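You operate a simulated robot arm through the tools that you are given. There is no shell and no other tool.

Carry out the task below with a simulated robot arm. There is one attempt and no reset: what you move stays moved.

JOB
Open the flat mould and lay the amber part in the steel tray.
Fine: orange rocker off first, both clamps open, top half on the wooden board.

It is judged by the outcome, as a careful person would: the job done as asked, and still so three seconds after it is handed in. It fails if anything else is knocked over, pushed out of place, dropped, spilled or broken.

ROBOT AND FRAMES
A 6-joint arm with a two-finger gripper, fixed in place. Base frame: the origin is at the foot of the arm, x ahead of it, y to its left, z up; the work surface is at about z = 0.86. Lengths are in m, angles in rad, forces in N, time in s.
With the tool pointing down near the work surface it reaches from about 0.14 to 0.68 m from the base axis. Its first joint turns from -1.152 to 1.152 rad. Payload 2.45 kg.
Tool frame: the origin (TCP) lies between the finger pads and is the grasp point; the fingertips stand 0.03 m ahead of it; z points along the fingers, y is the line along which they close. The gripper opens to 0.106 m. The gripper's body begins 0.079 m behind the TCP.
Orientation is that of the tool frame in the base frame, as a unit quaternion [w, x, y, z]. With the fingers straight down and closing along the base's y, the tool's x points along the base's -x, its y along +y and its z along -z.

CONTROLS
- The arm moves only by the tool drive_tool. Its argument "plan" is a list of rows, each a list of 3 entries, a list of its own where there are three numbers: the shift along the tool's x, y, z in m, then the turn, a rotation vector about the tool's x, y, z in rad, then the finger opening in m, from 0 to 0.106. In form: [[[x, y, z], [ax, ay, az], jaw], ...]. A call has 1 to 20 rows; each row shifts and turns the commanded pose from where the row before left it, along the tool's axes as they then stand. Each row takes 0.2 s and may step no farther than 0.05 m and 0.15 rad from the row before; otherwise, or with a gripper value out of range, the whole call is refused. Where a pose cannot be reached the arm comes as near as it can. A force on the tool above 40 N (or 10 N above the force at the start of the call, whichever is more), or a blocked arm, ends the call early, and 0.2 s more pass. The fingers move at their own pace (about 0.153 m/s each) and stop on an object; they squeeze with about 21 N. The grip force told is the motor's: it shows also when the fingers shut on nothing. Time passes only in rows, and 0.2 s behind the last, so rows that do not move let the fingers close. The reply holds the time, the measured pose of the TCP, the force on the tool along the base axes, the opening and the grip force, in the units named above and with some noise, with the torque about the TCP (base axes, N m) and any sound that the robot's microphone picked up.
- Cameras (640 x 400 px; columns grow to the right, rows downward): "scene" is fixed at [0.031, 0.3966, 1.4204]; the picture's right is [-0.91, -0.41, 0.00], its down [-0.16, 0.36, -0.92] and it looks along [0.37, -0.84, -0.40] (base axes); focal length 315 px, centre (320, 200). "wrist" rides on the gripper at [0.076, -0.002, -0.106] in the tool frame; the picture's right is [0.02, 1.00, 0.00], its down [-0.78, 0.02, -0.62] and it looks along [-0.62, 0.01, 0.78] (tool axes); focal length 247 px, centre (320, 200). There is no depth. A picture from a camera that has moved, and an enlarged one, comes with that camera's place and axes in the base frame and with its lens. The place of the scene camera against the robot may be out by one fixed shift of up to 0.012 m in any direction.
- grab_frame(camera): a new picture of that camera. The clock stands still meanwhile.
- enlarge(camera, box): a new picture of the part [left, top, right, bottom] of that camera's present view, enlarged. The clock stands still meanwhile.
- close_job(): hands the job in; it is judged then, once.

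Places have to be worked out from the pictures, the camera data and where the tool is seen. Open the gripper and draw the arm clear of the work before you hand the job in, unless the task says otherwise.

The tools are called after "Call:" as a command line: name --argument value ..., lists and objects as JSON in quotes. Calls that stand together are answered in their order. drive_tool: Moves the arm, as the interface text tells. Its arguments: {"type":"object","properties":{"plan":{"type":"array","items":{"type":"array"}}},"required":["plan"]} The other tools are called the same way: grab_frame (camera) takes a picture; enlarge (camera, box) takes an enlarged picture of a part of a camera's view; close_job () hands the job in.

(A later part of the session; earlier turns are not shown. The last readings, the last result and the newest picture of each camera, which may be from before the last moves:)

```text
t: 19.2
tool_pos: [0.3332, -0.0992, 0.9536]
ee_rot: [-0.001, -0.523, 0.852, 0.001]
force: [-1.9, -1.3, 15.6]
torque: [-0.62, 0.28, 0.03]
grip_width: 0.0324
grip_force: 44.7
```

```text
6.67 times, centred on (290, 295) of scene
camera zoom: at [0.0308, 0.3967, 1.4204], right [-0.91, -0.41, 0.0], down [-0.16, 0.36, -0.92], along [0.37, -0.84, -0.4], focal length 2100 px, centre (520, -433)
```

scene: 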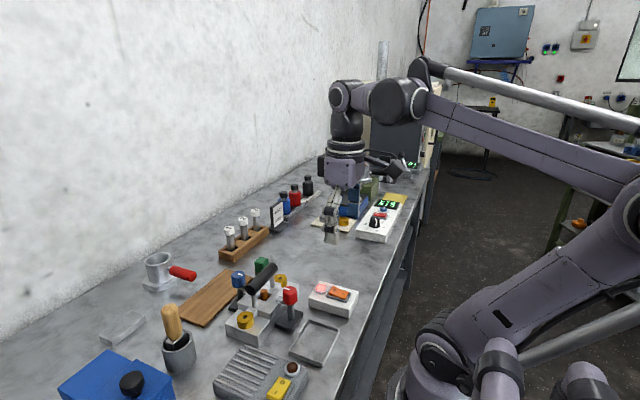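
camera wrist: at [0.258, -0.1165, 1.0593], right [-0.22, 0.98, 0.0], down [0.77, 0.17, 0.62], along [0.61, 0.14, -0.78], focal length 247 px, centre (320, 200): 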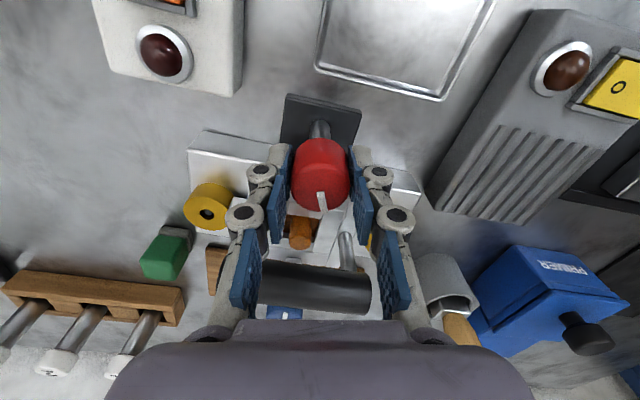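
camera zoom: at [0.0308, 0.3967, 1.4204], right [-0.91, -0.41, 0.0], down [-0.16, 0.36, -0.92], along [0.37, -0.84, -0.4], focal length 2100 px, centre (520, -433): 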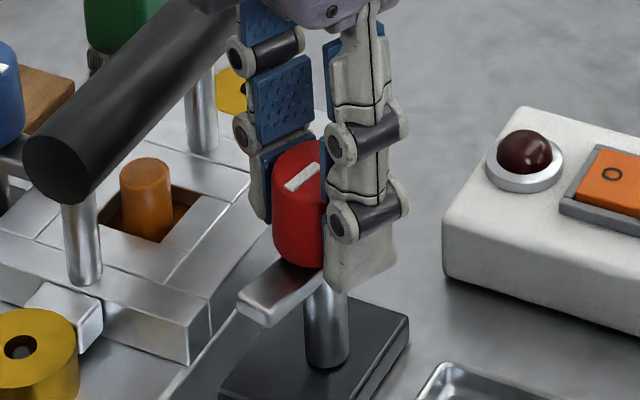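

The arm has turned about 75° and is nearly clear. I'll do the last ~15-20° with a small lift correction.

Call:
drive_tool --plan '[[[0, 0, -0.0004], [0, 0, -0.1], 0.0], [[0, 0, 0], [0, 0, -0.1], 0.0], [[0, 0, 0], [0, 0, -0.08], 0.0], [[0, 0, 0], [0, 0, 0], 0.0]]'

Call:
enlarge --camera "scene" --box '[255, 265, 325, 325]'

Call:
grab_frame --camera "wrist"

```text
t: 20.2
tool_pos: [0.3333, -0.0994, 0.9536]
ee_rot: [0.0, -0.636, 0.772, 0.0]
force: [0.8, -0.4, 7.0]
torque: [0.49, -0.38, -0.89]
grip_width: 0.0328
grip_force: 44.6
```

```text
6.67 times, centred on (290, 295) of scene
camera zoom: at [0.031, 0.3966, 1.4204], right [-0.91, -0.41, 0.0], down [-0.16, 0.36, -0.92], along [0.37, -0.84, -0.4], focal length 2100 px, centre (520, -433)
```

zoom: 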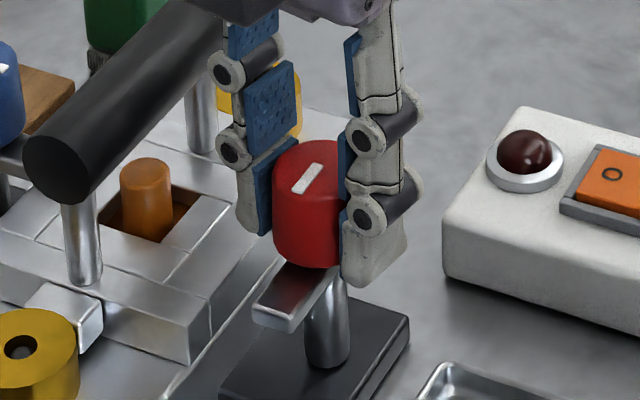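

```text
taken
camera wrist: at [0.3195, -0.1747, 1.06], right [-0.99, 0.17, 0.0], down [0.13, 0.77, 0.62], along [0.11, 0.61, -0.78], focal length 247 px, centre (320, 200)
```

wrist: 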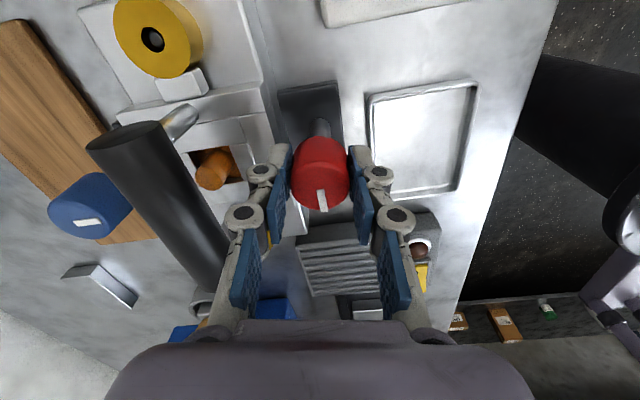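

The torque rose at about 90°, so this is the open stop; the arm now points along +y, clear of the mould. I'll release the knob with a small opening and lift straight up.

Call:
drive_tool --plan '[[[0, 0, 0], [0, 0, 0.03], 0.0], [[0, 0, 0], [0, 0, 0], 0.05], [[0, 0, 0], [0, 0, 0], 0.05], [[0, 0, -0.03], [0, 0, 0], 0.05], [[0, 0, -0.04], [0, 0, 0], 0.05], [[0, 0, -0.04], [0, 0, 0], 0.05], [[0, 0, 0], [0, 0, 0], 0.05]]'

Call:
enlarge --camera "scene" --box '[205, 240, 345, 350]'

```text
t: 21.9
tool_pos: [0.3324, -0.1014, 1.0638]
ee_rot: [-0.001, -0.624, 0.782, 0.001]
force: [0.5, 0.0, -0.4]
torque: [0.0, -0.02, 0.03]
grip_width: 0.0501
grip_force: 0.1
```

```text
3.64 times, centred on (275, 295) of scene
camera zoom: at [0.031, 0.3966, 1.4204], right [-0.91, -0.41, 0.0], down [-0.16, 0.36, -0.92], along [0.37, -0.84, -0.4], focal length 1145 px, centre (484, -146)
```

zoom: 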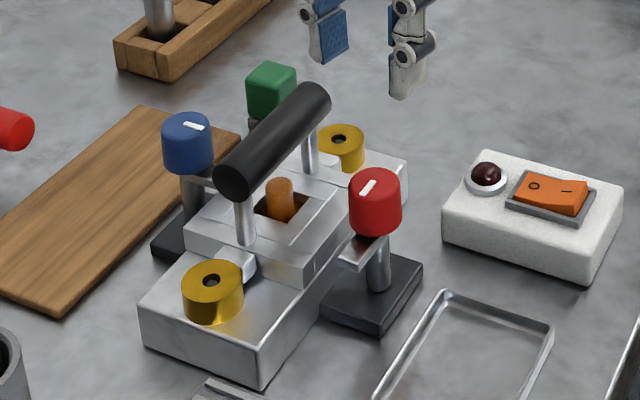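

The red clamp is open and undisturbed. I'll turn the tool back to its neutral yaw at this height, then travel above the handle to the blue clamp at about (0.474, -0.101).

Call:
drive_tool --plan '[[[0, 0, -0.005], [0, 0, 0.1497], 0.07], [[0, 0, 0], [0, 0, 0.1497], 0.07], [[0, 0, 0], [0, 0, 0.1497], 0.07], [[0, 0, 0], [0, 0, 0.1497], 0.07], [[0, 0, 0], [0, 0, 0.1497], 0.07], [[0, 0, 0], [0, 0, 0.1497], 0.07], [[0, 0, 0], [0, 0, 0.1497], 0.07], [[0, 0, 0], [0, 0, 0.1497], 0.07], [[0, 0, 0], [0, 0, 0.1497], 0.07], [[0, 0, 0], [0, 0, 0], 0.07]]'

Call:
grab_frame --camera "wrist"

Call:
enlarge --camera "wrist" --box '[220, 100, 420, 300]'

```text
t: 24.1
tool_pos: [0.3339, -0.0992, 1.0696]
ee_rot: [-0.002, 0.0, 1.0, 0.0]
force: [0.0, -0.4, 0.1]
torque: [-0.01, 0.0, -0.01]
grip_width: 0.07
grip_force: 0.1
```

```text
taken
camera wrist: at [0.2564, -0.1008, 1.1758], right [-0.02, 1.0, 0.0], down [0.78, 0.02, 0.62], along [0.62, 0.01, -0.78], focal length 247 px, centre (320, 200)
```

wrist: 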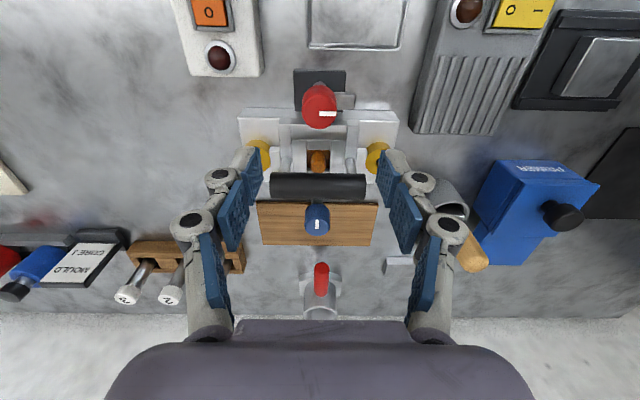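

```text
2.00 times, centred on (320, 200) of wrist
camera zoom: at [0.2564, -0.1008, 1.1758], right [-0.02, 1.0, 0.0], down [0.78, 0.02, 0.62], along [0.62, 0.01, -0.78], focal length 494 px, centre (320, 200)
```

zoom: 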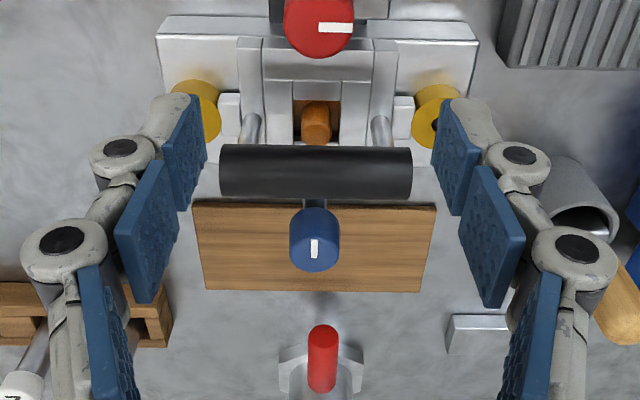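

The blue knob computes to about (0.473, -0.100). I'll go there above the handle and then verify.

Call:
drive_tool --plan '[[[-0.0464, -0.0004, 0], [0, 0, 0], 0.07], [[-0.0464, -0.0004, 0], [0, 0, 0], 0.07], [[-0.0464, -0.0003, 0], [0, 0, 0], 0.07], [[0, 0, 0.02], [0, 0, 0], 0.07], [[0, 0, 0], [0, 0, 0], 0.07]]'

Call:
grab_frame --camera "wrist"

Call:
enlarge --camera "scene" --box '[185, 210, 325, 330]'

```text
t: 25.2
tool_pos: [0.474, -0.1025, 1.049]
ee_rot: [-0.001, -0.001, 1.0, 0.001]
force: [-0.3, 0.6, 0.1]
torque: [-0.01, -0.03, 0.03]
grip_width: 0.0701
grip_force: 0.0
```

```text
taken
camera wrist: at [0.3965, -0.1043, 1.1555], right [-0.02, 1.0, 0.0], down [0.78, 0.02, 0.62], along [0.62, 0.01, -0.78], focal length 247 px, centre (320, 200)
```

wrist: 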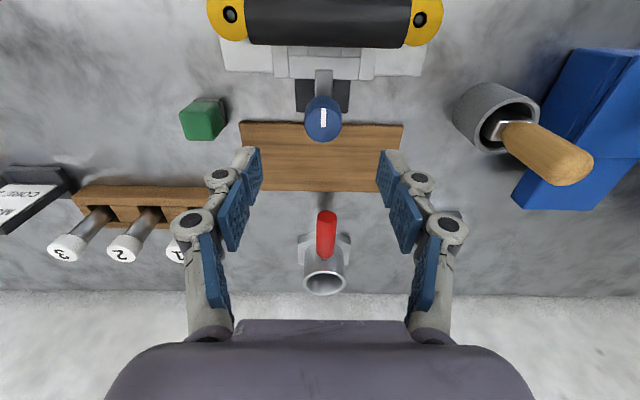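

```text
3.33 times, centred on (255, 270) of scene
camera zoom: at [0.031, 0.3966, 1.4204], right [-0.91, -0.41, 0.0], down [-0.16, 0.36, -0.92], along [0.37, -0.84, -0.4], focal length 1050 px, centre (537, -33)
```

zoom: 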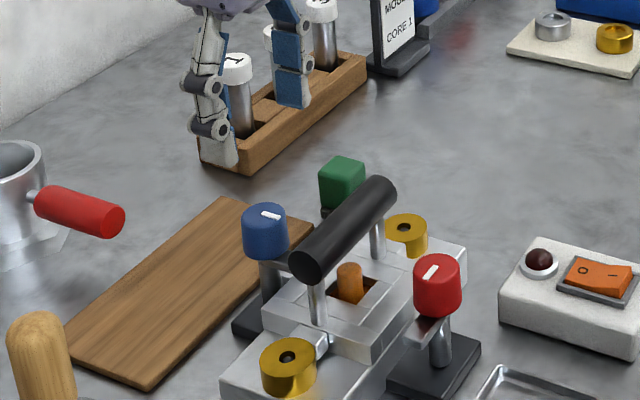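

The knob is nearly centred under the tool. I'll nudge y by 1 mm and descend to just around the knob, then check.

Call:
drive_tool --plan '[[[0, 0.001, 0.04], [0, 0, 0], 0.07], [[0, 0, 0.035], [0, 0, 0], 0.07], [[0, 0, 0.02], [0, 0, 0], 0.07], [[0, 0, 0], [0, 0, 0], 0.07]]'

Call:
enlarge --camera "wrist" --box '[220, 60, 420, 260]'

Call:
enlarge --camera "scene" --box '[205, 240, 325, 330]'

```text
t: 26.2
tool_pos: [0.4724, -0.1009, 0.9527]
ee_rot: [-0.001, -0.001, 1.0, 0.0]
force: [0.0, 0.2, 0.4]
torque: [0.02, -0.01, 0.03]
grip_width: 0.0699
grip_force: 0.0
```

```text
2.00 times, centred on (320, 160) of wrist
camera zoom: at [0.3962, -0.1014, 1.0595], right [-0.02, 1.0, 0.0], down [0.78, 0.02, 0.62], along [0.62, 0.01, -0.78], focal length 494 px, centre (320, 280)
```

zoom: 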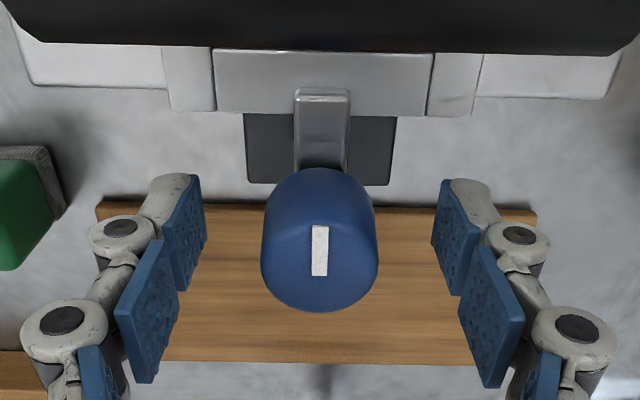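

```text
4.44 times, centred on (265, 285) of scene
camera zoom: at [0.031, 0.3966, 1.4204], right [-0.91, -0.41, 0.0], down [-0.16, 0.36, -0.92], along [0.37, -0.84, -0.4], focal length 1400 px, centre (564, -178)
```

zoom: 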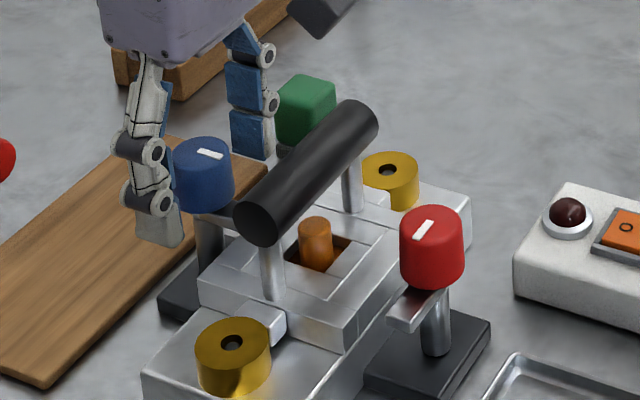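

The blue knob is well centred, with its arm lying over the top half. I'll close on it.

Call:
drive_tool --plan '[[[0, 0, 0], [0, 0, 0], 0.045], [[0, 0, 0], [0, 0, 0], 0.036], [[0, 0, 0], [0, 0, 0], 0.0], [[0, 0, 0], [0, 0, 0], 0.0]]'

Call:
drive_tool --plan '[[[0, 0, 0], [0, 0, -0.1], 0.0], [[0, 0, 0], [0, 0, 0], 0.0]]'

Call:
enlarge --camera "wrist" --box '[220, 60, 420, 260]'

```text
t: 27.2
tool_pos: [0.4738, -0.1001, 0.9539]
ee_rot: [-0.001, -0.001, 1.0, 0.0]
force: [-0.4, 0.6, 0.2]
torque: [0.0, 0.06, 0.02]
grip_width: 0.0333
grip_force: 44.6
```

```text
t: 27.9
tool_pos: [0.472, -0.1017, 0.9526]
ee_rot: [0.001, -0.051, 0.999, 0.0]
force: [1.8, -2.4, -5.1]
torque: [-0.04, 0.11, -0.07]
grip_width: 0.0334
grip_force: 44.9
```

```text
2.00 times, centred on (320, 160) of wrist
camera zoom: at [0.3968, -0.1095, 1.0598], right [-0.12, 0.99, 0.0], down [0.78, 0.1, 0.62], along [0.62, 0.08, -0.78], focal length 494 px, centre (320, 280)
```

zoom: 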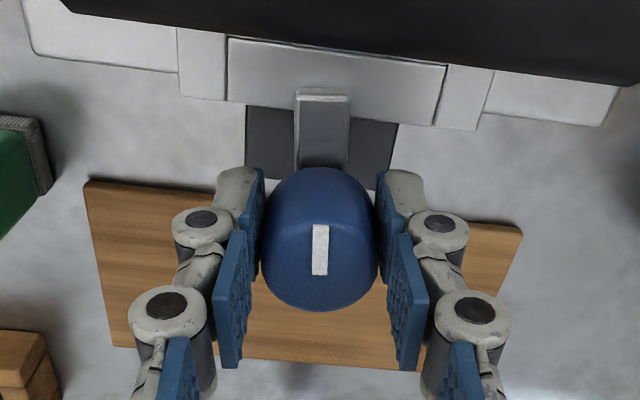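

The arm follows the fingers in this direction too, with small forces. I'll continue the turn in increments.

Call:
drive_tool --plan '[[[0, 0, 0], [0, 0, -0.1], 0.0], [[0, 0, 0], [0, 0, -0.1], 0.0], [[0, 0, 0], [0, 0, 0], 0.0]]'

Call:
enlarge --camera "wrist" --box '[220, 60, 420, 260]'

```text
t: 28.6
tool_pos: [0.4734, -0.1, 0.9528]
ee_rot: [0.0, -0.15, 0.989, 0.0]
force: [4.3, -12.5, -3.6]
torque: [-0.25, -0.32, -0.04]
grip_width: 0.0334
grip_force: 44.3
```

```text
2.00 times, centred on (320, 160) of wrist
camera zoom: at [0.4002, -0.1249, 1.0598], right [-0.32, 0.95, 0.0], down [0.74, 0.25, 0.62], along [0.59, 0.2, -0.78], focal length 494 px, centre (320, 280)
```

zoom: 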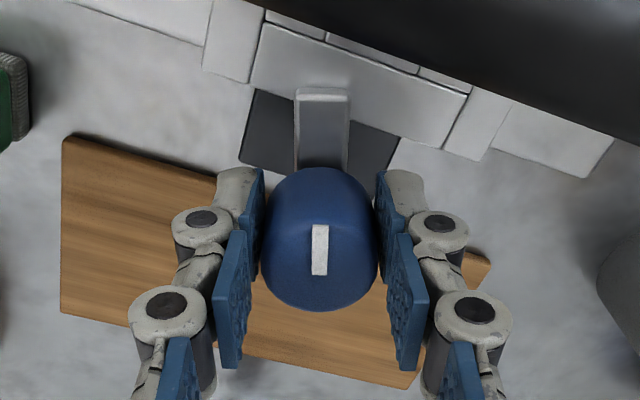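

It's turning smoothly, with a sideways force of 12 N toward -y. I'll add a 0.5 mm correction that way and keep turning.

Call:
drive_tool --plan '[[[0.00015, -0.0005, 0], [0, 0, -0.1], 0.0], [[0, 0, 0], [0, 0, -0.1], 0.0], [[0, 0, 0], [0, 0, 0], 0.0]]'

Call:
drive_tool --plan '[[[0, 0, 0], [0, 0, -0.1], 0.0], [[0, 0, 0], [0, 0, -0.1], 0.0], [[0, 0, 0], [0, 0, 0], 0.0]]'

Call:
enlarge --camera "wrist" --box '[220, 60, 420, 260]'

```text
t: 29.4
tool_pos: [0.4737, -0.1019, 0.9514]
ee_rot: [0.0, -0.248, 0.969, -0.002]
force: [11.8, -18.2, -1.9]
torque: [-0.22, -0.21, -0.11]
grip_width: 0.0333
grip_force: 44.8
```

```text
t: 30.2
tool_pos: [0.4739, -0.1017, 0.953]
ee_rot: [0.0, -0.343, 0.939, -0.003]
force: [13.5, -21.9, -20.0]
torque: [-0.15, -0.63, -0.06]
grip_width: 0.0335
grip_force: 45.2
```

```text
2.00 times, centred on (320, 160) of wrist
camera zoom: at [0.4157, -0.1521, 1.0599], right [-0.66, 0.75, -0.01], down [0.59, 0.52, 0.62], along [0.47, 0.41, -0.78], focal length 494 px, centre (320, 280)
```

zoom: 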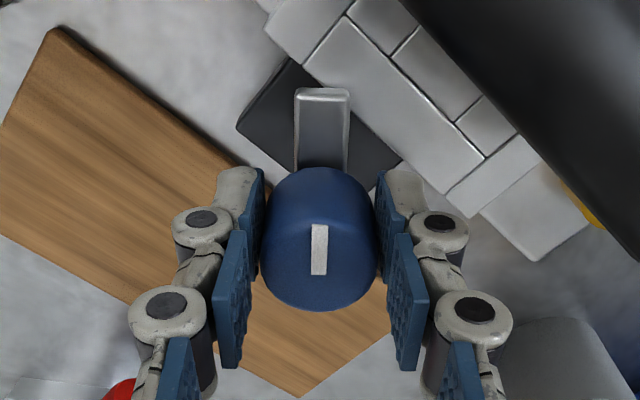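

About 40° of turn, but the side forces have grown to ~30 N in total. I'll open slightly to relax, re-centre, and re-grip rather than force it.

Call:
drive_tool --plan '[[[0, 0, 0], [0, 0, 0], 0.045], [[0, 0, 0], [0, 0, 0], 0.045]]'

Call:
enlarge --camera "wrist" --box '[220, 60, 420, 260]'

```text
t: 30.9
tool_pos: [0.4731, -0.1, 0.9545]
ee_rot: [-0.001, -0.344, 0.939, 0.001]
force: [-0.6, 0.3, 0.0]
torque: [-0.03, 0.01, 0.01]
grip_width: 0.0449
grip_force: 0.1
```

```text
2.00 times, centred on (320, 160) of wrist
camera zoom: at [0.4146, -0.1499, 1.0607], right [-0.66, 0.75, 0.0], down [0.59, 0.52, 0.62], along [0.46, 0.41, -0.78], focal length 494 px, centre (320, 280)
```

zoom: 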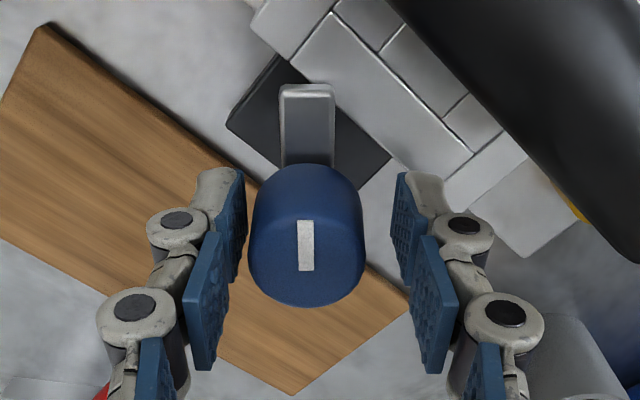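

With the fingers relaxed, the knob is about 3 mm off-centre toward the left pad. I'll shift the tool that way, and check.

Call:
drive_tool --plan '[[[0, -0.0032, 0.0005], [0, 0, 0], 0.045], [[0, 0, 0], [0, 0, 0], 0.045]]'

Call:
enlarge --camera "wrist" --box '[220, 60, 420, 260]'

```text
t: 31.4
tool_pos: [0.4747, -0.1027, 0.954]
ee_rot: [0.0, -0.344, 0.939, 0.0]
force: [0.5, 0.2, 0.2]
torque: [-0.01, 0.0, -0.03]
grip_width: 0.0449
grip_force: 0.0
```

```text
2.00 times, centred on (320, 160) of wrist
camera zoom: at [0.417, -0.1529, 1.0601], right [-0.66, 0.75, 0.0], down [0.59, 0.52, 0.62], along [0.47, 0.41, -0.78], focal length 494 px, centre (320, 280)
```

zoom: 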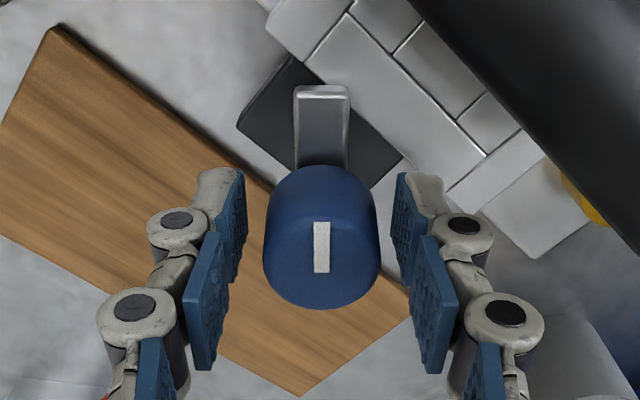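

It's centred now, so I'll re-grip and continue the turn.

Call:
drive_tool --plan '[[[0, 0, 0], [0, 0, 0], 0.034], [[0, 0, 0], [0, 0, 0], 0.0], [[0, 0, 0], [0, 0, 0], 0.0], [[0, 0, 0], [0, 0, -0.1], 0.0], [[0, 0, 0], [0, 0, -0.1], 0.0], [[0, 0, 0], [0, 0, 0], 0.0]]'

Call:
drive_tool --plan '[[[0, 0, 0], [0, 0, -0.1], 0.0], [[0, 0, 0], [0, 0, -0.1], 0.0], [[0, 0, 0], [0, 0, 0], 0.0]]'

Call:
enlarge --camera "wrist" --box '[220, 60, 420, 260]'

```text
t: 32.9
tool_pos: [0.4747, -0.1044, 0.9531]
ee_rot: [-0.001, -0.437, 0.9, 0.0]
force: [2.4, 0.1, -9.9]
torque: [-0.27, 0.06, 0.0]
grip_width: 0.0334
grip_force: 44.9
```

```text
t: 33.6
tool_pos: [0.4749, -0.1034, 0.9535]
ee_rot: [0.0, -0.524, 0.852, 0.0]
force: [13.5, -1.8, 10.2]
torque: [-0.33, -0.24, -0.02]
grip_width: 0.0334
grip_force: 45.1
```

```text
2.00 times, centred on (320, 160) of wrist
camera zoom: at [0.4416, -0.1716, 1.0601], right [-0.9, 0.43, 0.0], down [0.34, 0.71, 0.62], along [0.27, 0.56, -0.78], focal length 494 px, centre (320, 280)
```

zoom: 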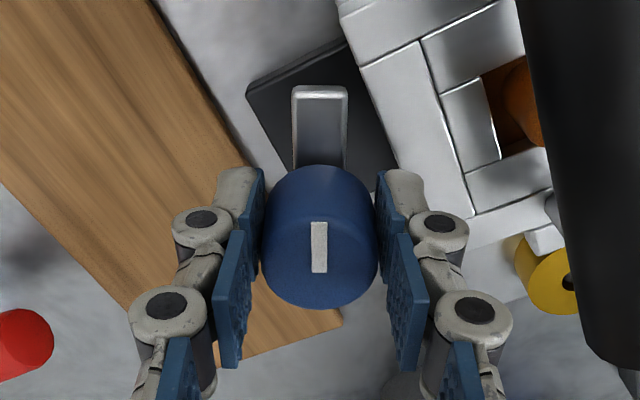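

The arm is at about 63° and nearly clear. I'll continue with a slight +x correction.

Call:
drive_tool --plan '[[[-0.0003, -0.0006, 0], [0, 0, -0.1], 0.0], [[0, 0, 0], [0, 0, -0.1], 0.0], [[0, 0, 0], [0, 0, 0], 0.0]]'

Call:
drive_tool --plan '[[[0, 0, 0], [0, 0, -0.1], 0.0], [[0, 0, 0], [0, 0, -0.1], 0.0], [[0, 0, 0], [0, 0, 0], 0.0]]'

Call:
enlarge --camera "wrist" --box '[220, 60, 420, 260]'

Call:
enlarge --camera "scene" --box '[205, 240, 325, 330]'

```text
t: 34.5
tool_pos: [0.4761, -0.1042, 0.9537]
ee_rot: [0.001, -0.607, 0.795, -0.001]
force: [16.4, -2.0, 19.5]
torque: [0.13, -0.27, -0.01]
grip_width: 0.0335
grip_force: 44.9
```

```text
t: 35.2
tool_pos: [0.4757, -0.1033, 0.953]
ee_rot: [0.002, -0.682, 0.731, -0.001]
force: [20.9, -1.4, 10.9]
torque: [0.51, -0.47, -0.01]
grip_width: 0.0331
grip_force: 44.7
```

```text
2.00 times, centred on (320, 160) of wrist
camera zoom: at [0.4718, -0.1793, 1.0601], right [-1.0, 0.05, -0.01], down [0.03, 0.78, 0.62], along [0.03, 0.62, -0.78], focal length 494 px, centre (320, 280)
```

zoom: 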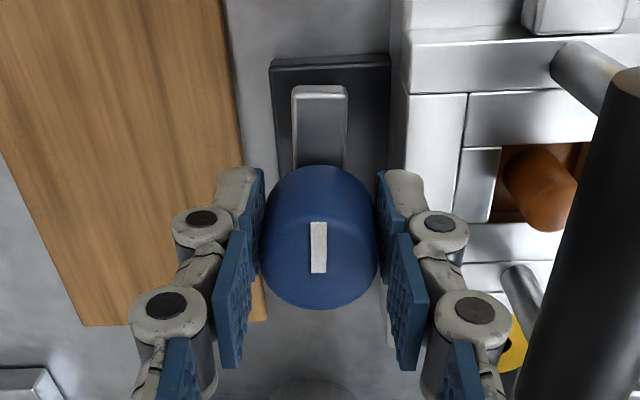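

```text
4.44 times, centred on (265, 285) of scene
camera zoom: at [0.0314, 0.3966, 1.4204], right [-0.91, -0.41, 0.0], down [-0.16, 0.36, -0.92], along [0.37, -0.84, -0.4], focal length 1400 px, centre (564, -178)
```

zoom: 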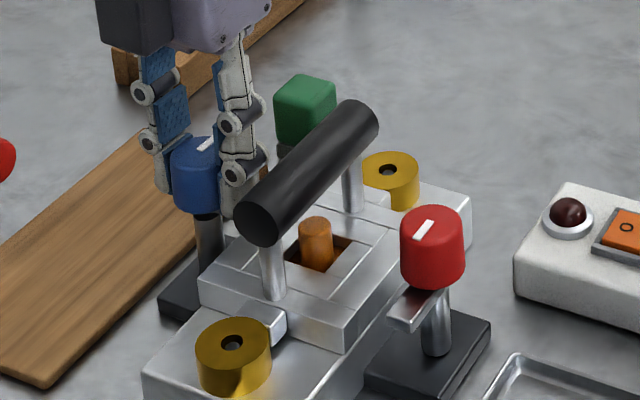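

The blue arm now lies parallel to the mould's edge, fully off it. I'll give it the last few degrees to its stop, then release with a small opening and lift.

Call:
drive_tool --plan '[[[0, -0.0005, 0], [0, 0, -0.1], 0.0], [[0, 0, 0], [0, 0, 0], 0.0]]'

Call:
drive_tool --plan '[[[0, 0, 0], [0, 0, 0], 0.05], [[0, 0, 0], [0, 0, 0], 0.05], [[0, 0, -0.03], [0, 0, 0], 0.05], [[0, 0, -0.04], [0, 0, 0], 0.05], [[0, 0, -0.04], [0, 0, 0], 0.05], [[0, 0, 0], [0, 0, 0], 0.05]]'

Call:
grab_frame --camera "wrist"

Call:
enlarge --camera "scene" --box '[205, 240, 345, 350]'

```text
t: 35.9
tool_pos: [0.4765, -0.1039, 0.9534]
ee_rot: [-0.001, 0.717, -0.697, 0.001]
force: [17.3, -3.7, 4.4]
torque: [-0.04, -0.54, -0.54]
grip_width: 0.0331
grip_force: 45.1
```

```text
t: 37.2
tool_pos: [0.4746, -0.103, 1.0649]
ee_rot: [0.0, 0.718, -0.696, -0.001]
force: [0.4, -0.6, 0.0]
torque: [-0.02, 0.01, 0.0]
grip_width: 0.0501
grip_force: 0.0
```

```text
taken
camera wrist: at [0.4793, -0.1787, 1.1708], right [-1.0, -0.05, 0.0], down [-0.04, 0.78, 0.62], along [-0.03, 0.62, -0.78], focal length 247 px, centre (320, 200)
```

wrist: 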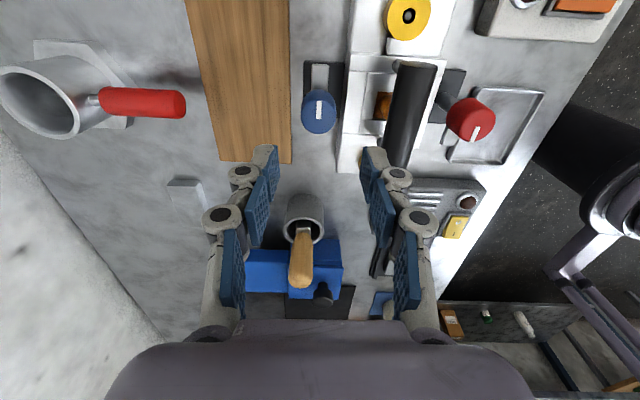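

```text
3.64 times, centred on (275, 295) of scene
camera zoom: at [0.031, 0.3966, 1.4204], right [-0.91, -0.41, 0.0], down [-0.16, 0.36, -0.92], along [0.37, -0.84, -0.4], focal length 1145 px, centre (484, -146)
```

zoom: 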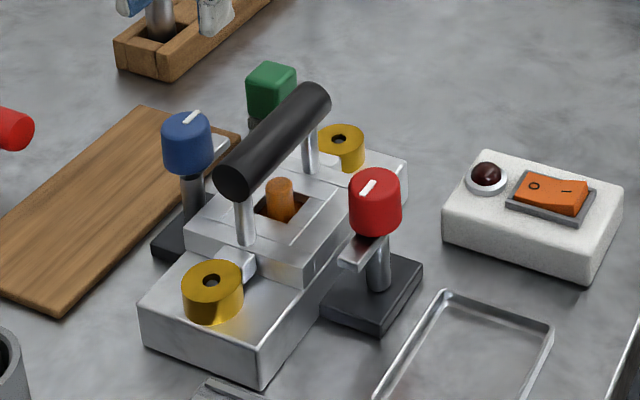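

Both clamps are open, and the blue one also reached its stop with nothing disturbed. The tool already closes along x, so I'll square the yaw and move above the centre of the black handle at about (0.404, -0.100).

Call:
drive_tool --plan '[[[0, 0, 0], [0, 0, 0.031], 0.055], [[-0.001, 0.0235, 0], [0, 0, 0], 0.055], [[-0.001, 0.0235, 0], [0, 0, 0], 0.055], [[-0.001, 0.0235, 0], [0, 0, 0], 0.055], [[0, 0, 0], [0, 0, 0], 0.055]]'

Call:
grab_frame --camera "wrist"

Call:
enlarge --camera "scene" --box '[205, 220, 345, 340]'

```text
t: 38.5
tool_pos: [0.4058, -0.0977, 1.0628]
ee_rot: [0.0, 0.708, -0.706, -0.001]
force: [-0.7, 0.0, -0.6]
torque: [-0.01, -0.01, 0.0]
grip_width: 0.055
grip_force: 0.0
```

```text
taken
camera wrist: at [0.4066, -0.1748, 1.1696], right [-1.0, -0.02, 0.0], down [-0.02, 0.78, 0.62], along [-0.01, 0.62, -0.78], focal length 247 px, centre (320, 200)
```

wrist: 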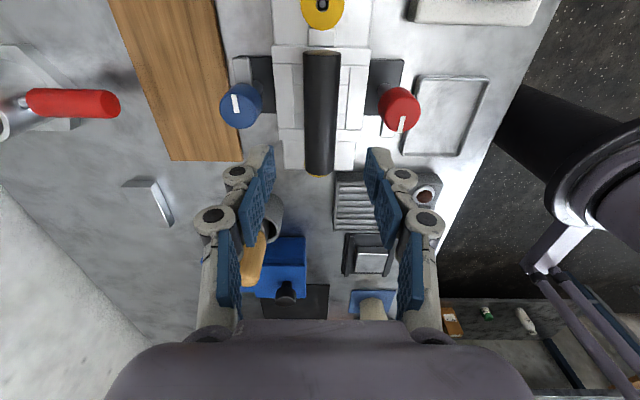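

```text
3.33 times, centred on (275, 280) of scene
camera zoom: at [0.031, 0.3966, 1.4204], right [-0.91, -0.41, 0.0], down [-0.16, 0.36, -0.92], along [0.37, -0.84, -0.4], focal length 1050 px, centre (470, -67)
```

zoom: 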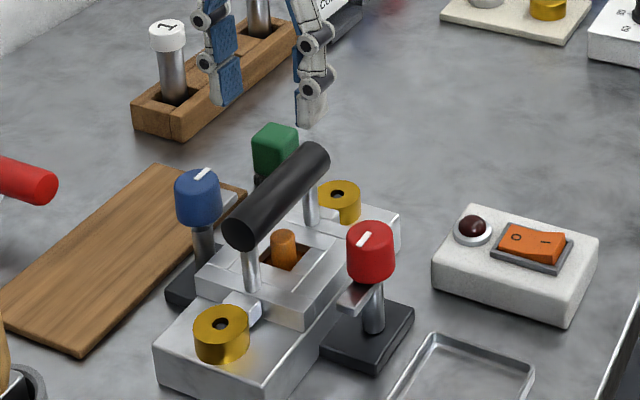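

The handle axis computes to x ≈ 0.405 with its centre near y ≈ -0.099, right below the open fingers. I'll descend around it, passing between the two knobs.

Call:
drive_tool --plan '[[[0.0005, 0.0005, 0.035], [0, 0, 0], 0.055], [[0, 0, 0.035], [0, 0, 0], 0.055], [[0, 0, 0.026], [0, 0, 0], 0.055], [[0, 0, 0], [0, 0, 0], 0.055]]'

Call:
enlarge --camera "wrist" --box '[220, 60, 420, 260]'

Call:
enlarge --camera "scene" --box '[205, 220, 345, 340]'

```text
t: 39.5
tool_pos: [0.4048, -0.0996, 0.9671]
ee_rot: [0.001, 0.708, -0.707, -0.001]
force: [0.0, 0.8, 0.4]
torque: [0.05, -0.01, -0.03]
grip_width: 0.0549
grip_force: 0.0
```

```text
2.00 times, centred on (320, 160) of wrist
camera zoom: at [0.4064, -0.1756, 1.0746], right [-1.0, -0.02, 0.0], down [-0.02, 0.78, 0.62], along [-0.01, 0.62, -0.78], focal length 494 px, centre (320, 280)
```

zoom: 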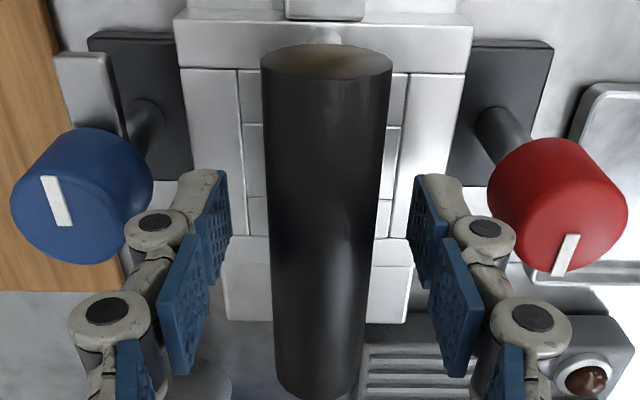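

```text
3.33 times, centred on (275, 280) of scene
camera zoom: at [0.031, 0.3966, 1.4204], right [-0.91, -0.41, 0.0], down [-0.16, 0.36, -0.92], along [0.37, -0.84, -0.4], focal length 1050 px, centre (470, -67)
```

zoom: 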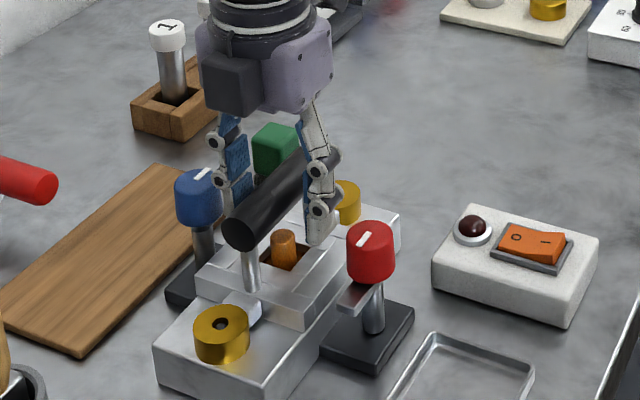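

The handle lies centred between the pads with good clearance to both knobs. I'll close on it.

Call:
drive_tool --plan '[[[0, 0, 0], [0, 0, 0], 0.035], [[0, 0, 0], [0, 0, 0], 0.028], [[0, 0, 0], [0, 0, 0], 0.0], [[0, 0, 0], [0, 0, 0], 0.0], [[0, 0, 0], [0, 0, 0], 0.0]]'

Call:
enlarge --camera "scene" --box '[205, 220, 345, 340]'

```text
t: 40.6
tool_pos: [0.4055, -0.0999, 0.968]
ee_rot: [-0.001, -0.707, 0.707, 0.0]
force: [1.0, 0.6, 0.6]
torque: [-0.36, -0.05, 0.27]
grip_width: 0.0259
grip_force: 20.9
```

```text
3.33 times, centred on (275, 280) of scene
camera zoom: at [0.0311, 0.3966, 1.4204], right [-0.91, -0.41, 0.0], down [-0.16, 0.36, -0.92], along [0.37, -0.84, -0.4], focal length 1050 px, centre (470, -67)
```

zoom: 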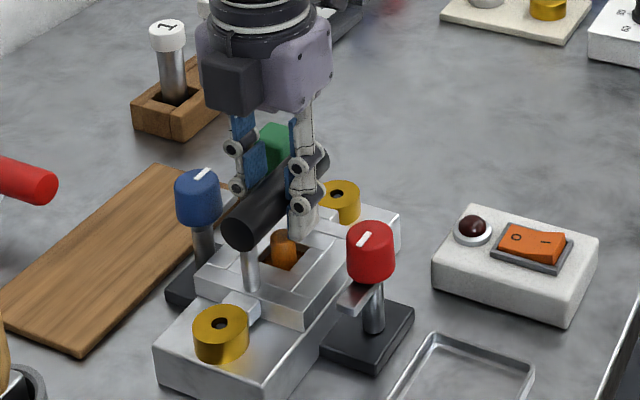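

The handle is gripped at 26 mm. I'll lift a few millimetres slowly and read the load.

Call:
drive_tool --plan '[[[0, 0, -0.001], [0, 0, 0], 0.0], [[0, 0, -0.002], [0, 0, 0], 0.0], [[0, 0, -0.002], [0, 0, 0], 0.0], [[0, 0, 0], [0, 0, 0], 0.0]]'

Call:
enlarge --camera "scene" --box '[215, 260, 315, 350]'

```text
t: 41.6
tool_pos: [0.404, -0.1009, 0.9715]
ee_rot: [-0.001, -0.707, 0.708, 0.001]
force: [0.9, 0.3, -3.7]
torque: [-0.03, 0.0, -0.26]
grip_width: 0.0254
grip_force: 20.7
```

```text
4.44 times, centred on (265, 305) of scene
camera zoom: at [0.0311, 0.3966, 1.4204], right [-0.91, -0.41, 0.0], down [-0.16, 0.36, -0.92], along [0.37, -0.84, -0.4], focal length 1400 px, centre (564, -267)
```

zoom: 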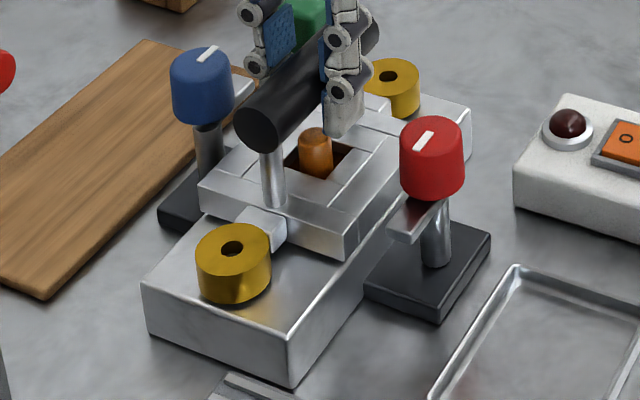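

The load is only about 4 N and the top half, with its brass bushings, appears to be rising. I'll continue the straight lift a bit further and look for the part staying in the lower half.

Call:
drive_tool --plan '[[[0, 0, -0.005], [0, 0, 0], 0.0], [[0, 0, -0.006], [0, 0, 0], 0.0], [[0, 0, -0.006], [0, 0, 0], 0.0], [[0, 0, 0], [0, 0, 0], 0.0]]'

Call:
enlarge --camera "scene" --box '[215, 250, 315, 350]'

```text
t: 42.6
tool_pos: [0.4056, -0.1007, 0.99]
ee_rot: [0.0, 0.707, -0.707, 0.0]
force: [-0.1, 0.1, -4.1]
torque: [-0.03, 0.0, -0.2]
grip_width: 0.0258
grip_force: 21.3
```

```text
4.00 times, centred on (265, 300) of scene
camera zoom: at [0.0311, 0.3966, 1.4204], right [-0.91, -0.41, 0.0], down [-0.16, 0.36, -0.92], along [0.37, -0.84, -0.4], focal length 1260 px, centre (540, -200)
```

zoom: 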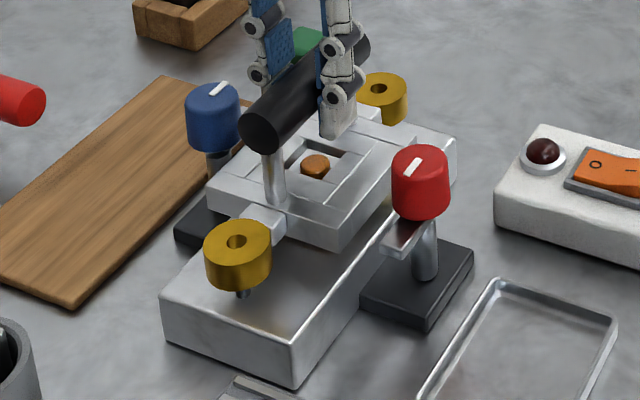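

The brass bushings slide up off their guide pins and the amber part stays in the lower half. I'll keep lifting straight up until the top half is well above the knobs.

Call:
drive_tool --plan '[[[0, 0, -0.01], [0, 0, 0], 0.0], [[0, 0, -0.01], [0, 0, 0], 0.0], [[0, 0, -0.015], [0, 0, 0], 0.0], [[0, 0, -0.02], [0, 0, 0], 0.0], [[0, 0, -0.02], [0, 0, 0], 0.0], [[0, 0, -0.02], [0, 0, 0], 0.0], [[0, 0, 0], [0, 0, 0], 0.0]]'

Call:
enlarge --camera "scene" --box '[195, 210, 335, 350]'

Call:
grab_frame --camera "wrist"

```text
t: 44.2
tool_pos: [0.4048, -0.1011, 1.0847]
ee_rot: [0.0, 0.707, -0.707, -0.001]
force: [-0.8, 0.1, -4.7]
torque: [0.0, 0.04, 0.18]
grip_width: 0.0258
grip_force: 21.0
```

```text
2.86 times, centred on (265, 280) of scene
camera zoom: at [0.0311, 0.3966, 1.4204], right [-0.91, -0.41, 0.0], down [-0.16, 0.36, -0.92], along [0.37, -0.84, -0.4], focal length 900 px, centre (477, -29)
```

zoom: 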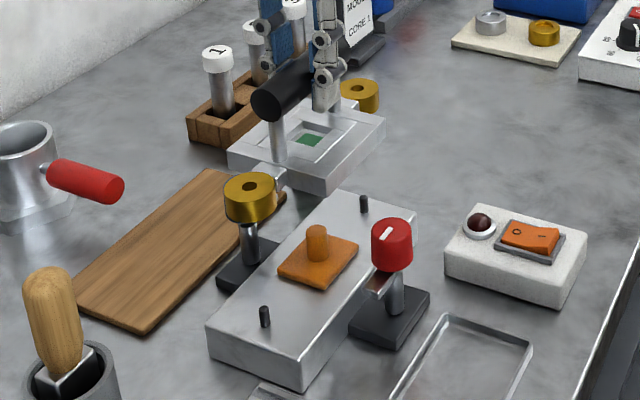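

```text
taken
camera wrist: at [0.4055, -0.1762, 1.1905], right [-1.0, -0.02, 0.0], down [-0.02, 0.78, 0.62], along [-0.01, 0.62, -0.78], focal length 247 px, centre (320, 200)
```

wrist: 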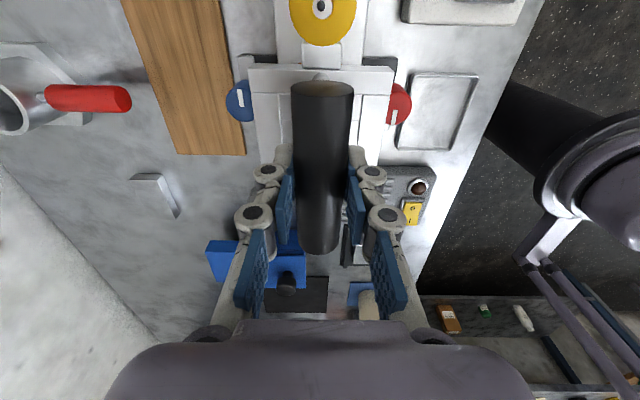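

The amber part is a square plate with a stub, and it's sitting in the lower half. Before carrying the top half over, I'll locate the board's edges precisely.

Call:
enlarge --camera "wrist" --box '[110, 0, 290, 170]'

Call:
enlarge --camera "scene" --box '[165, 230, 305, 340]'

```text
2.35 times, centred on (200, 85) of wrist
camera zoom: at [0.4055, -0.1762, 1.1905], right [-1.0, -0.02, 0.0], down [-0.02, 0.78, 0.62], along [-0.01, 0.62, -0.78], focal length 581 px, centre (602, 471)
```

zoom: 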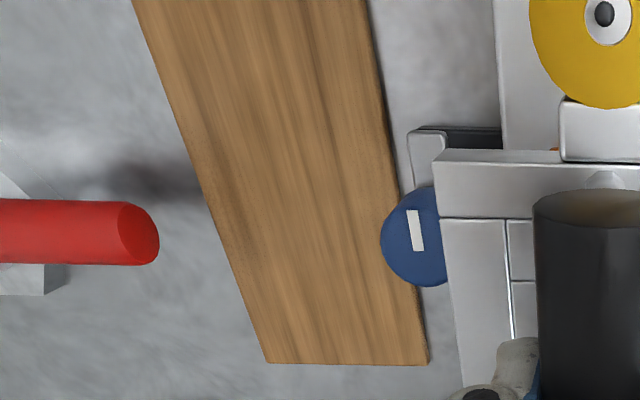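

```text
3.64 times, centred on (235, 285) of scene
camera zoom: at [0.0311, 0.3966, 1.4204], right [-0.91, -0.41, 0.0], down [-0.16, 0.36, -0.92], along [0.37, -0.84, -0.4], focal length 1145 px, centre (629, -109)
```

zoom: 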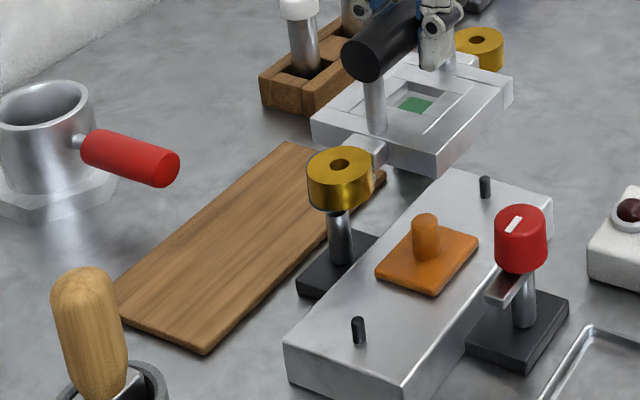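

Cross-checking views and the knob position, the board spans x ≈ 0.50–0.605 and y ≈ -0.20–0.00, centred at (0.552, -0.10). I'll carry the top half over at this height, passing above the blue knob.

Call:
drive_tool --plan '[[[0, -0.02, 0], [0, 0, 0], 0.0], [[0, -0.025, 0], [0, 0, 0], 0.0], [[0, -0.03, 0], [0, 0, 0], 0.0], [[0, -0.03, 0], [0, 0, 0], 0.0], [[0, -0.025, 0], [0, 0, 0], 0.0], [[0, -0.017, 0], [0, 0, 0], 0.0], [[0, 0, 0], [0, 0, 0], 0.0], [[0, 0, 0], [0, 0, 0], 0.0]]'

Call:
grab_frame --camera "wrist"

Call:
enlarge --camera "scene" --box '[135, 200, 295, 340]'

```text
t: 46.0
tool_pos: [0.552, -0.1004, 1.0836]
ee_rot: [0.001, 0.707, -0.707, 0.0]
force: [0.7, -0.1, -4.6]
torque: [-0.02, -0.03, 0.21]
grip_width: 0.0259
grip_force: 20.8
```

```text
taken
camera wrist: at [0.5533, -0.1762, 1.1914], right [-1.0, -0.02, 0.0], down [-0.02, 0.78, 0.62], along [-0.01, 0.62, -0.78], focal length 247 px, centre (320, 200)
```

wrist: 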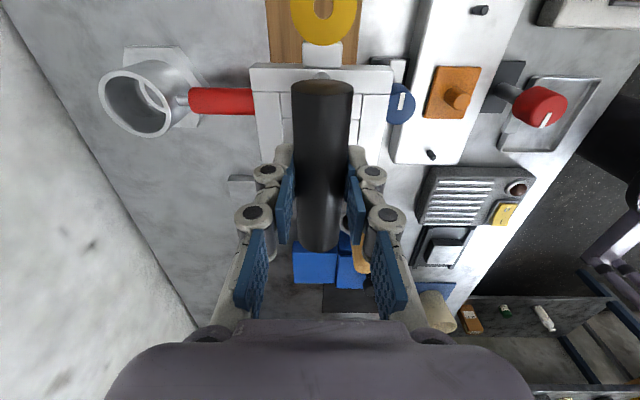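

```text
2.86 times, centred on (215, 270) of scene
camera zoom: at [0.0311, 0.3966, 1.4204], right [-0.91, -0.41, 0.0], down [-0.16, 0.36, -0.92], along [0.37, -0.84, -0.4], focal length 900 px, centre (620, 0)
```

zoom: 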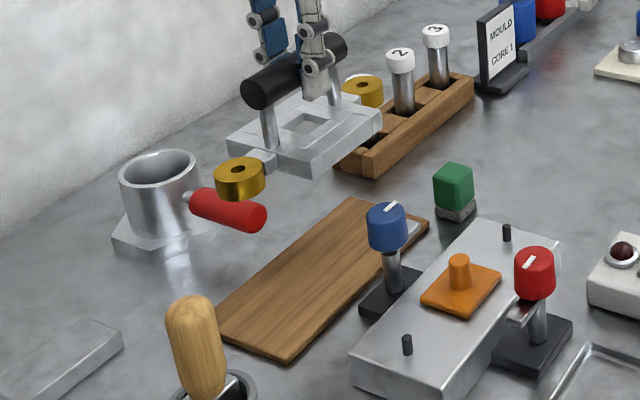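

The top half is over the board. The red handle tip, at x ≈ 0.615 or more, stays clear of its edge at about 0.596. I'll lower in stages to just above the board.

Call:
drive_tool --plan '[[[0, -0.0005, 0.03], [0, 0, 0], 0.0], [[0, 0, 0.03], [0, 0, 0], 0.0], [[0, 0, 0.03], [0, 0, 0], 0.0], [[0, 0, 0.015], [0, 0, 0], 0.0], [[0, 0, 0], [0, 0, 0], 0.0]]'

Call:
enlarge --camera "scene" --box '[155, 230, 295, 340]'

Call:
enlarge --camera "wrist" --box '[200, 0, 440, 200]'

```text
t: 47.2
tool_pos: [0.553, -0.102, 0.9797]
ee_rot: [0.001, 0.707, -0.707, 0.0]
force: [-0.1, 0.4, -4.6]
torque: [0.01, 0.01, 0.25]
grip_width: 0.0262
grip_force: 20.7
```

```text
3.64 times, centred on (225, 285) of scene
camera zoom: at [0.0311, 0.3966, 1.4204], right [-0.91, -0.41, 0.0], down [-0.16, 0.36, -0.92], along [0.37, -0.84, -0.4], focal length 1145 px, centre (666, -109)
```

zoom: 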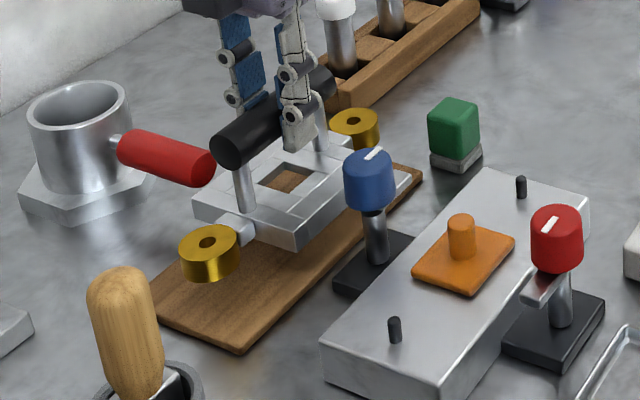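

```text
2.00 times, centred on (320, 100) of wrist
camera zoom: at [0.5543, -0.1776, 1.0867], right [-1.0, -0.02, 0.0], down [-0.02, 0.78, 0.62], along [-0.01, 0.62, -0.78], focal length 494 px, centre (320, 400)
```

zoom: 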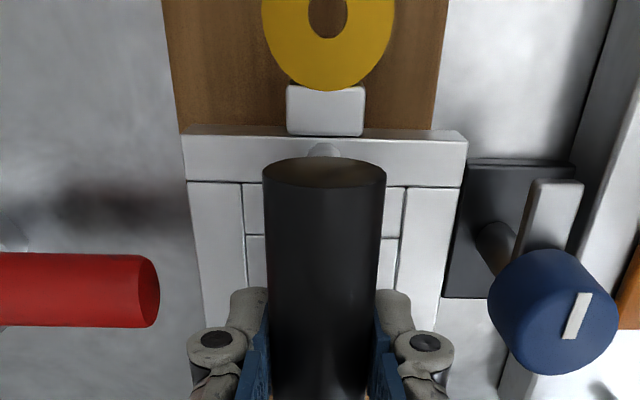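

The view shows the board's centre a few millimetres farther in x (≈0.556) than the held half. I'll shift +3 mm and lower toward contact, keeping the last steps small.

Call:
drive_tool --plan '[[[0, -0.003, 0.008], [0, 0, 0], 0.0], [[0, 0, 0.01], [0, 0, 0], 0.0], [[0, 0, 0.006], [0, 0, 0], 0.0], [[0, 0, 0], [0, 0, 0], 0.0]]'

Call:
enlarge --camera "scene" --box '[175, 240, 275, 330]'

```text
t: 48.2
tool_pos: [0.5563, -0.1007, 0.9546]
ee_rot: [-0.001, -0.707, 0.707, 0.001]
force: [0.1, -0.1, -4.1]
torque: [0.0, 0.04, -0.27]
grip_width: 0.0262
grip_force: 21.0
```

```text
4.44 times, centred on (225, 285) of scene
camera zoom: at [0.0311, 0.3966, 1.4204], right [-0.91, -0.41, 0.0], down [-0.16, 0.36, -0.92], along [0.37, -0.84, -0.4], focal length 1400 px, centre (742, -178)
```

zoom: 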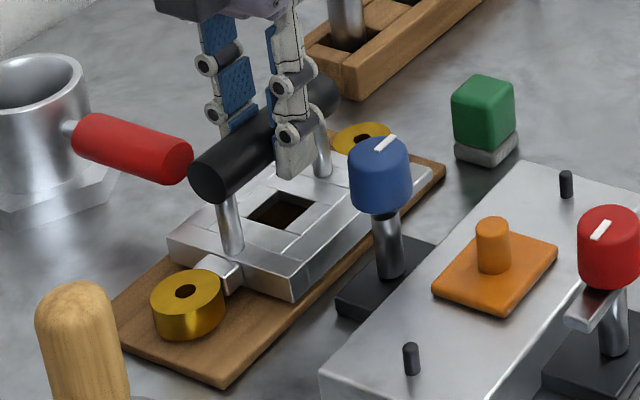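

The half is just above the board and well within its outline. I'll lower in 2–3 mm steps until the load transfers.

Call:
drive_tool --plan '[[[0, 0, 0.003], [0, 0, 0], 0.0], [[0, 0, 0.002], [0, 0, 0], 0.0], [[0, 0, 0.002], [0, 0, 0], 0.0]]'

Call:
drive_tool --plan '[[[0, 0, 0.002], [0, 0, 0], 0.0], [[0, 0, 0], [0, 0, 0], 0.0]]'

Call:
enlarge --camera "scene" --box '[175, 240, 275, 330]'

```text
t: 49.0
tool_pos: [0.5549, -0.1007, 0.9492]
ee_rot: [0.001, 0.707, -0.707, 0.0]
force: [0.7, 0.5, 14.6]
torque: [0.05, -0.03, 0.34]
grip_width: 0.0265
grip_force: 20.8
```

```text
t: 49.6
tool_pos: [0.5547, -0.1016, 0.946]
ee_rot: [0.0, 0.708, -0.706, 0.0]
force: [3.4, -0.8, 11.8]
torque: [-0.02, -0.04, -0.31]
grip_width: 0.0262
grip_force: 21.5
```

```text
4.44 times, centred on (225, 285) of scene
camera zoom: at [0.0309, 0.3967, 1.4204], right [-0.91, -0.41, 0.0], down [-0.16, 0.36, -0.92], along [0.37, -0.84, -0.4], focal length 1400 px, centre (742, -178)
```

zoom: 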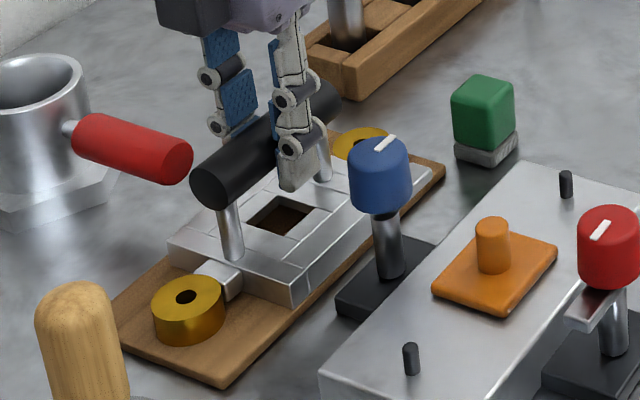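

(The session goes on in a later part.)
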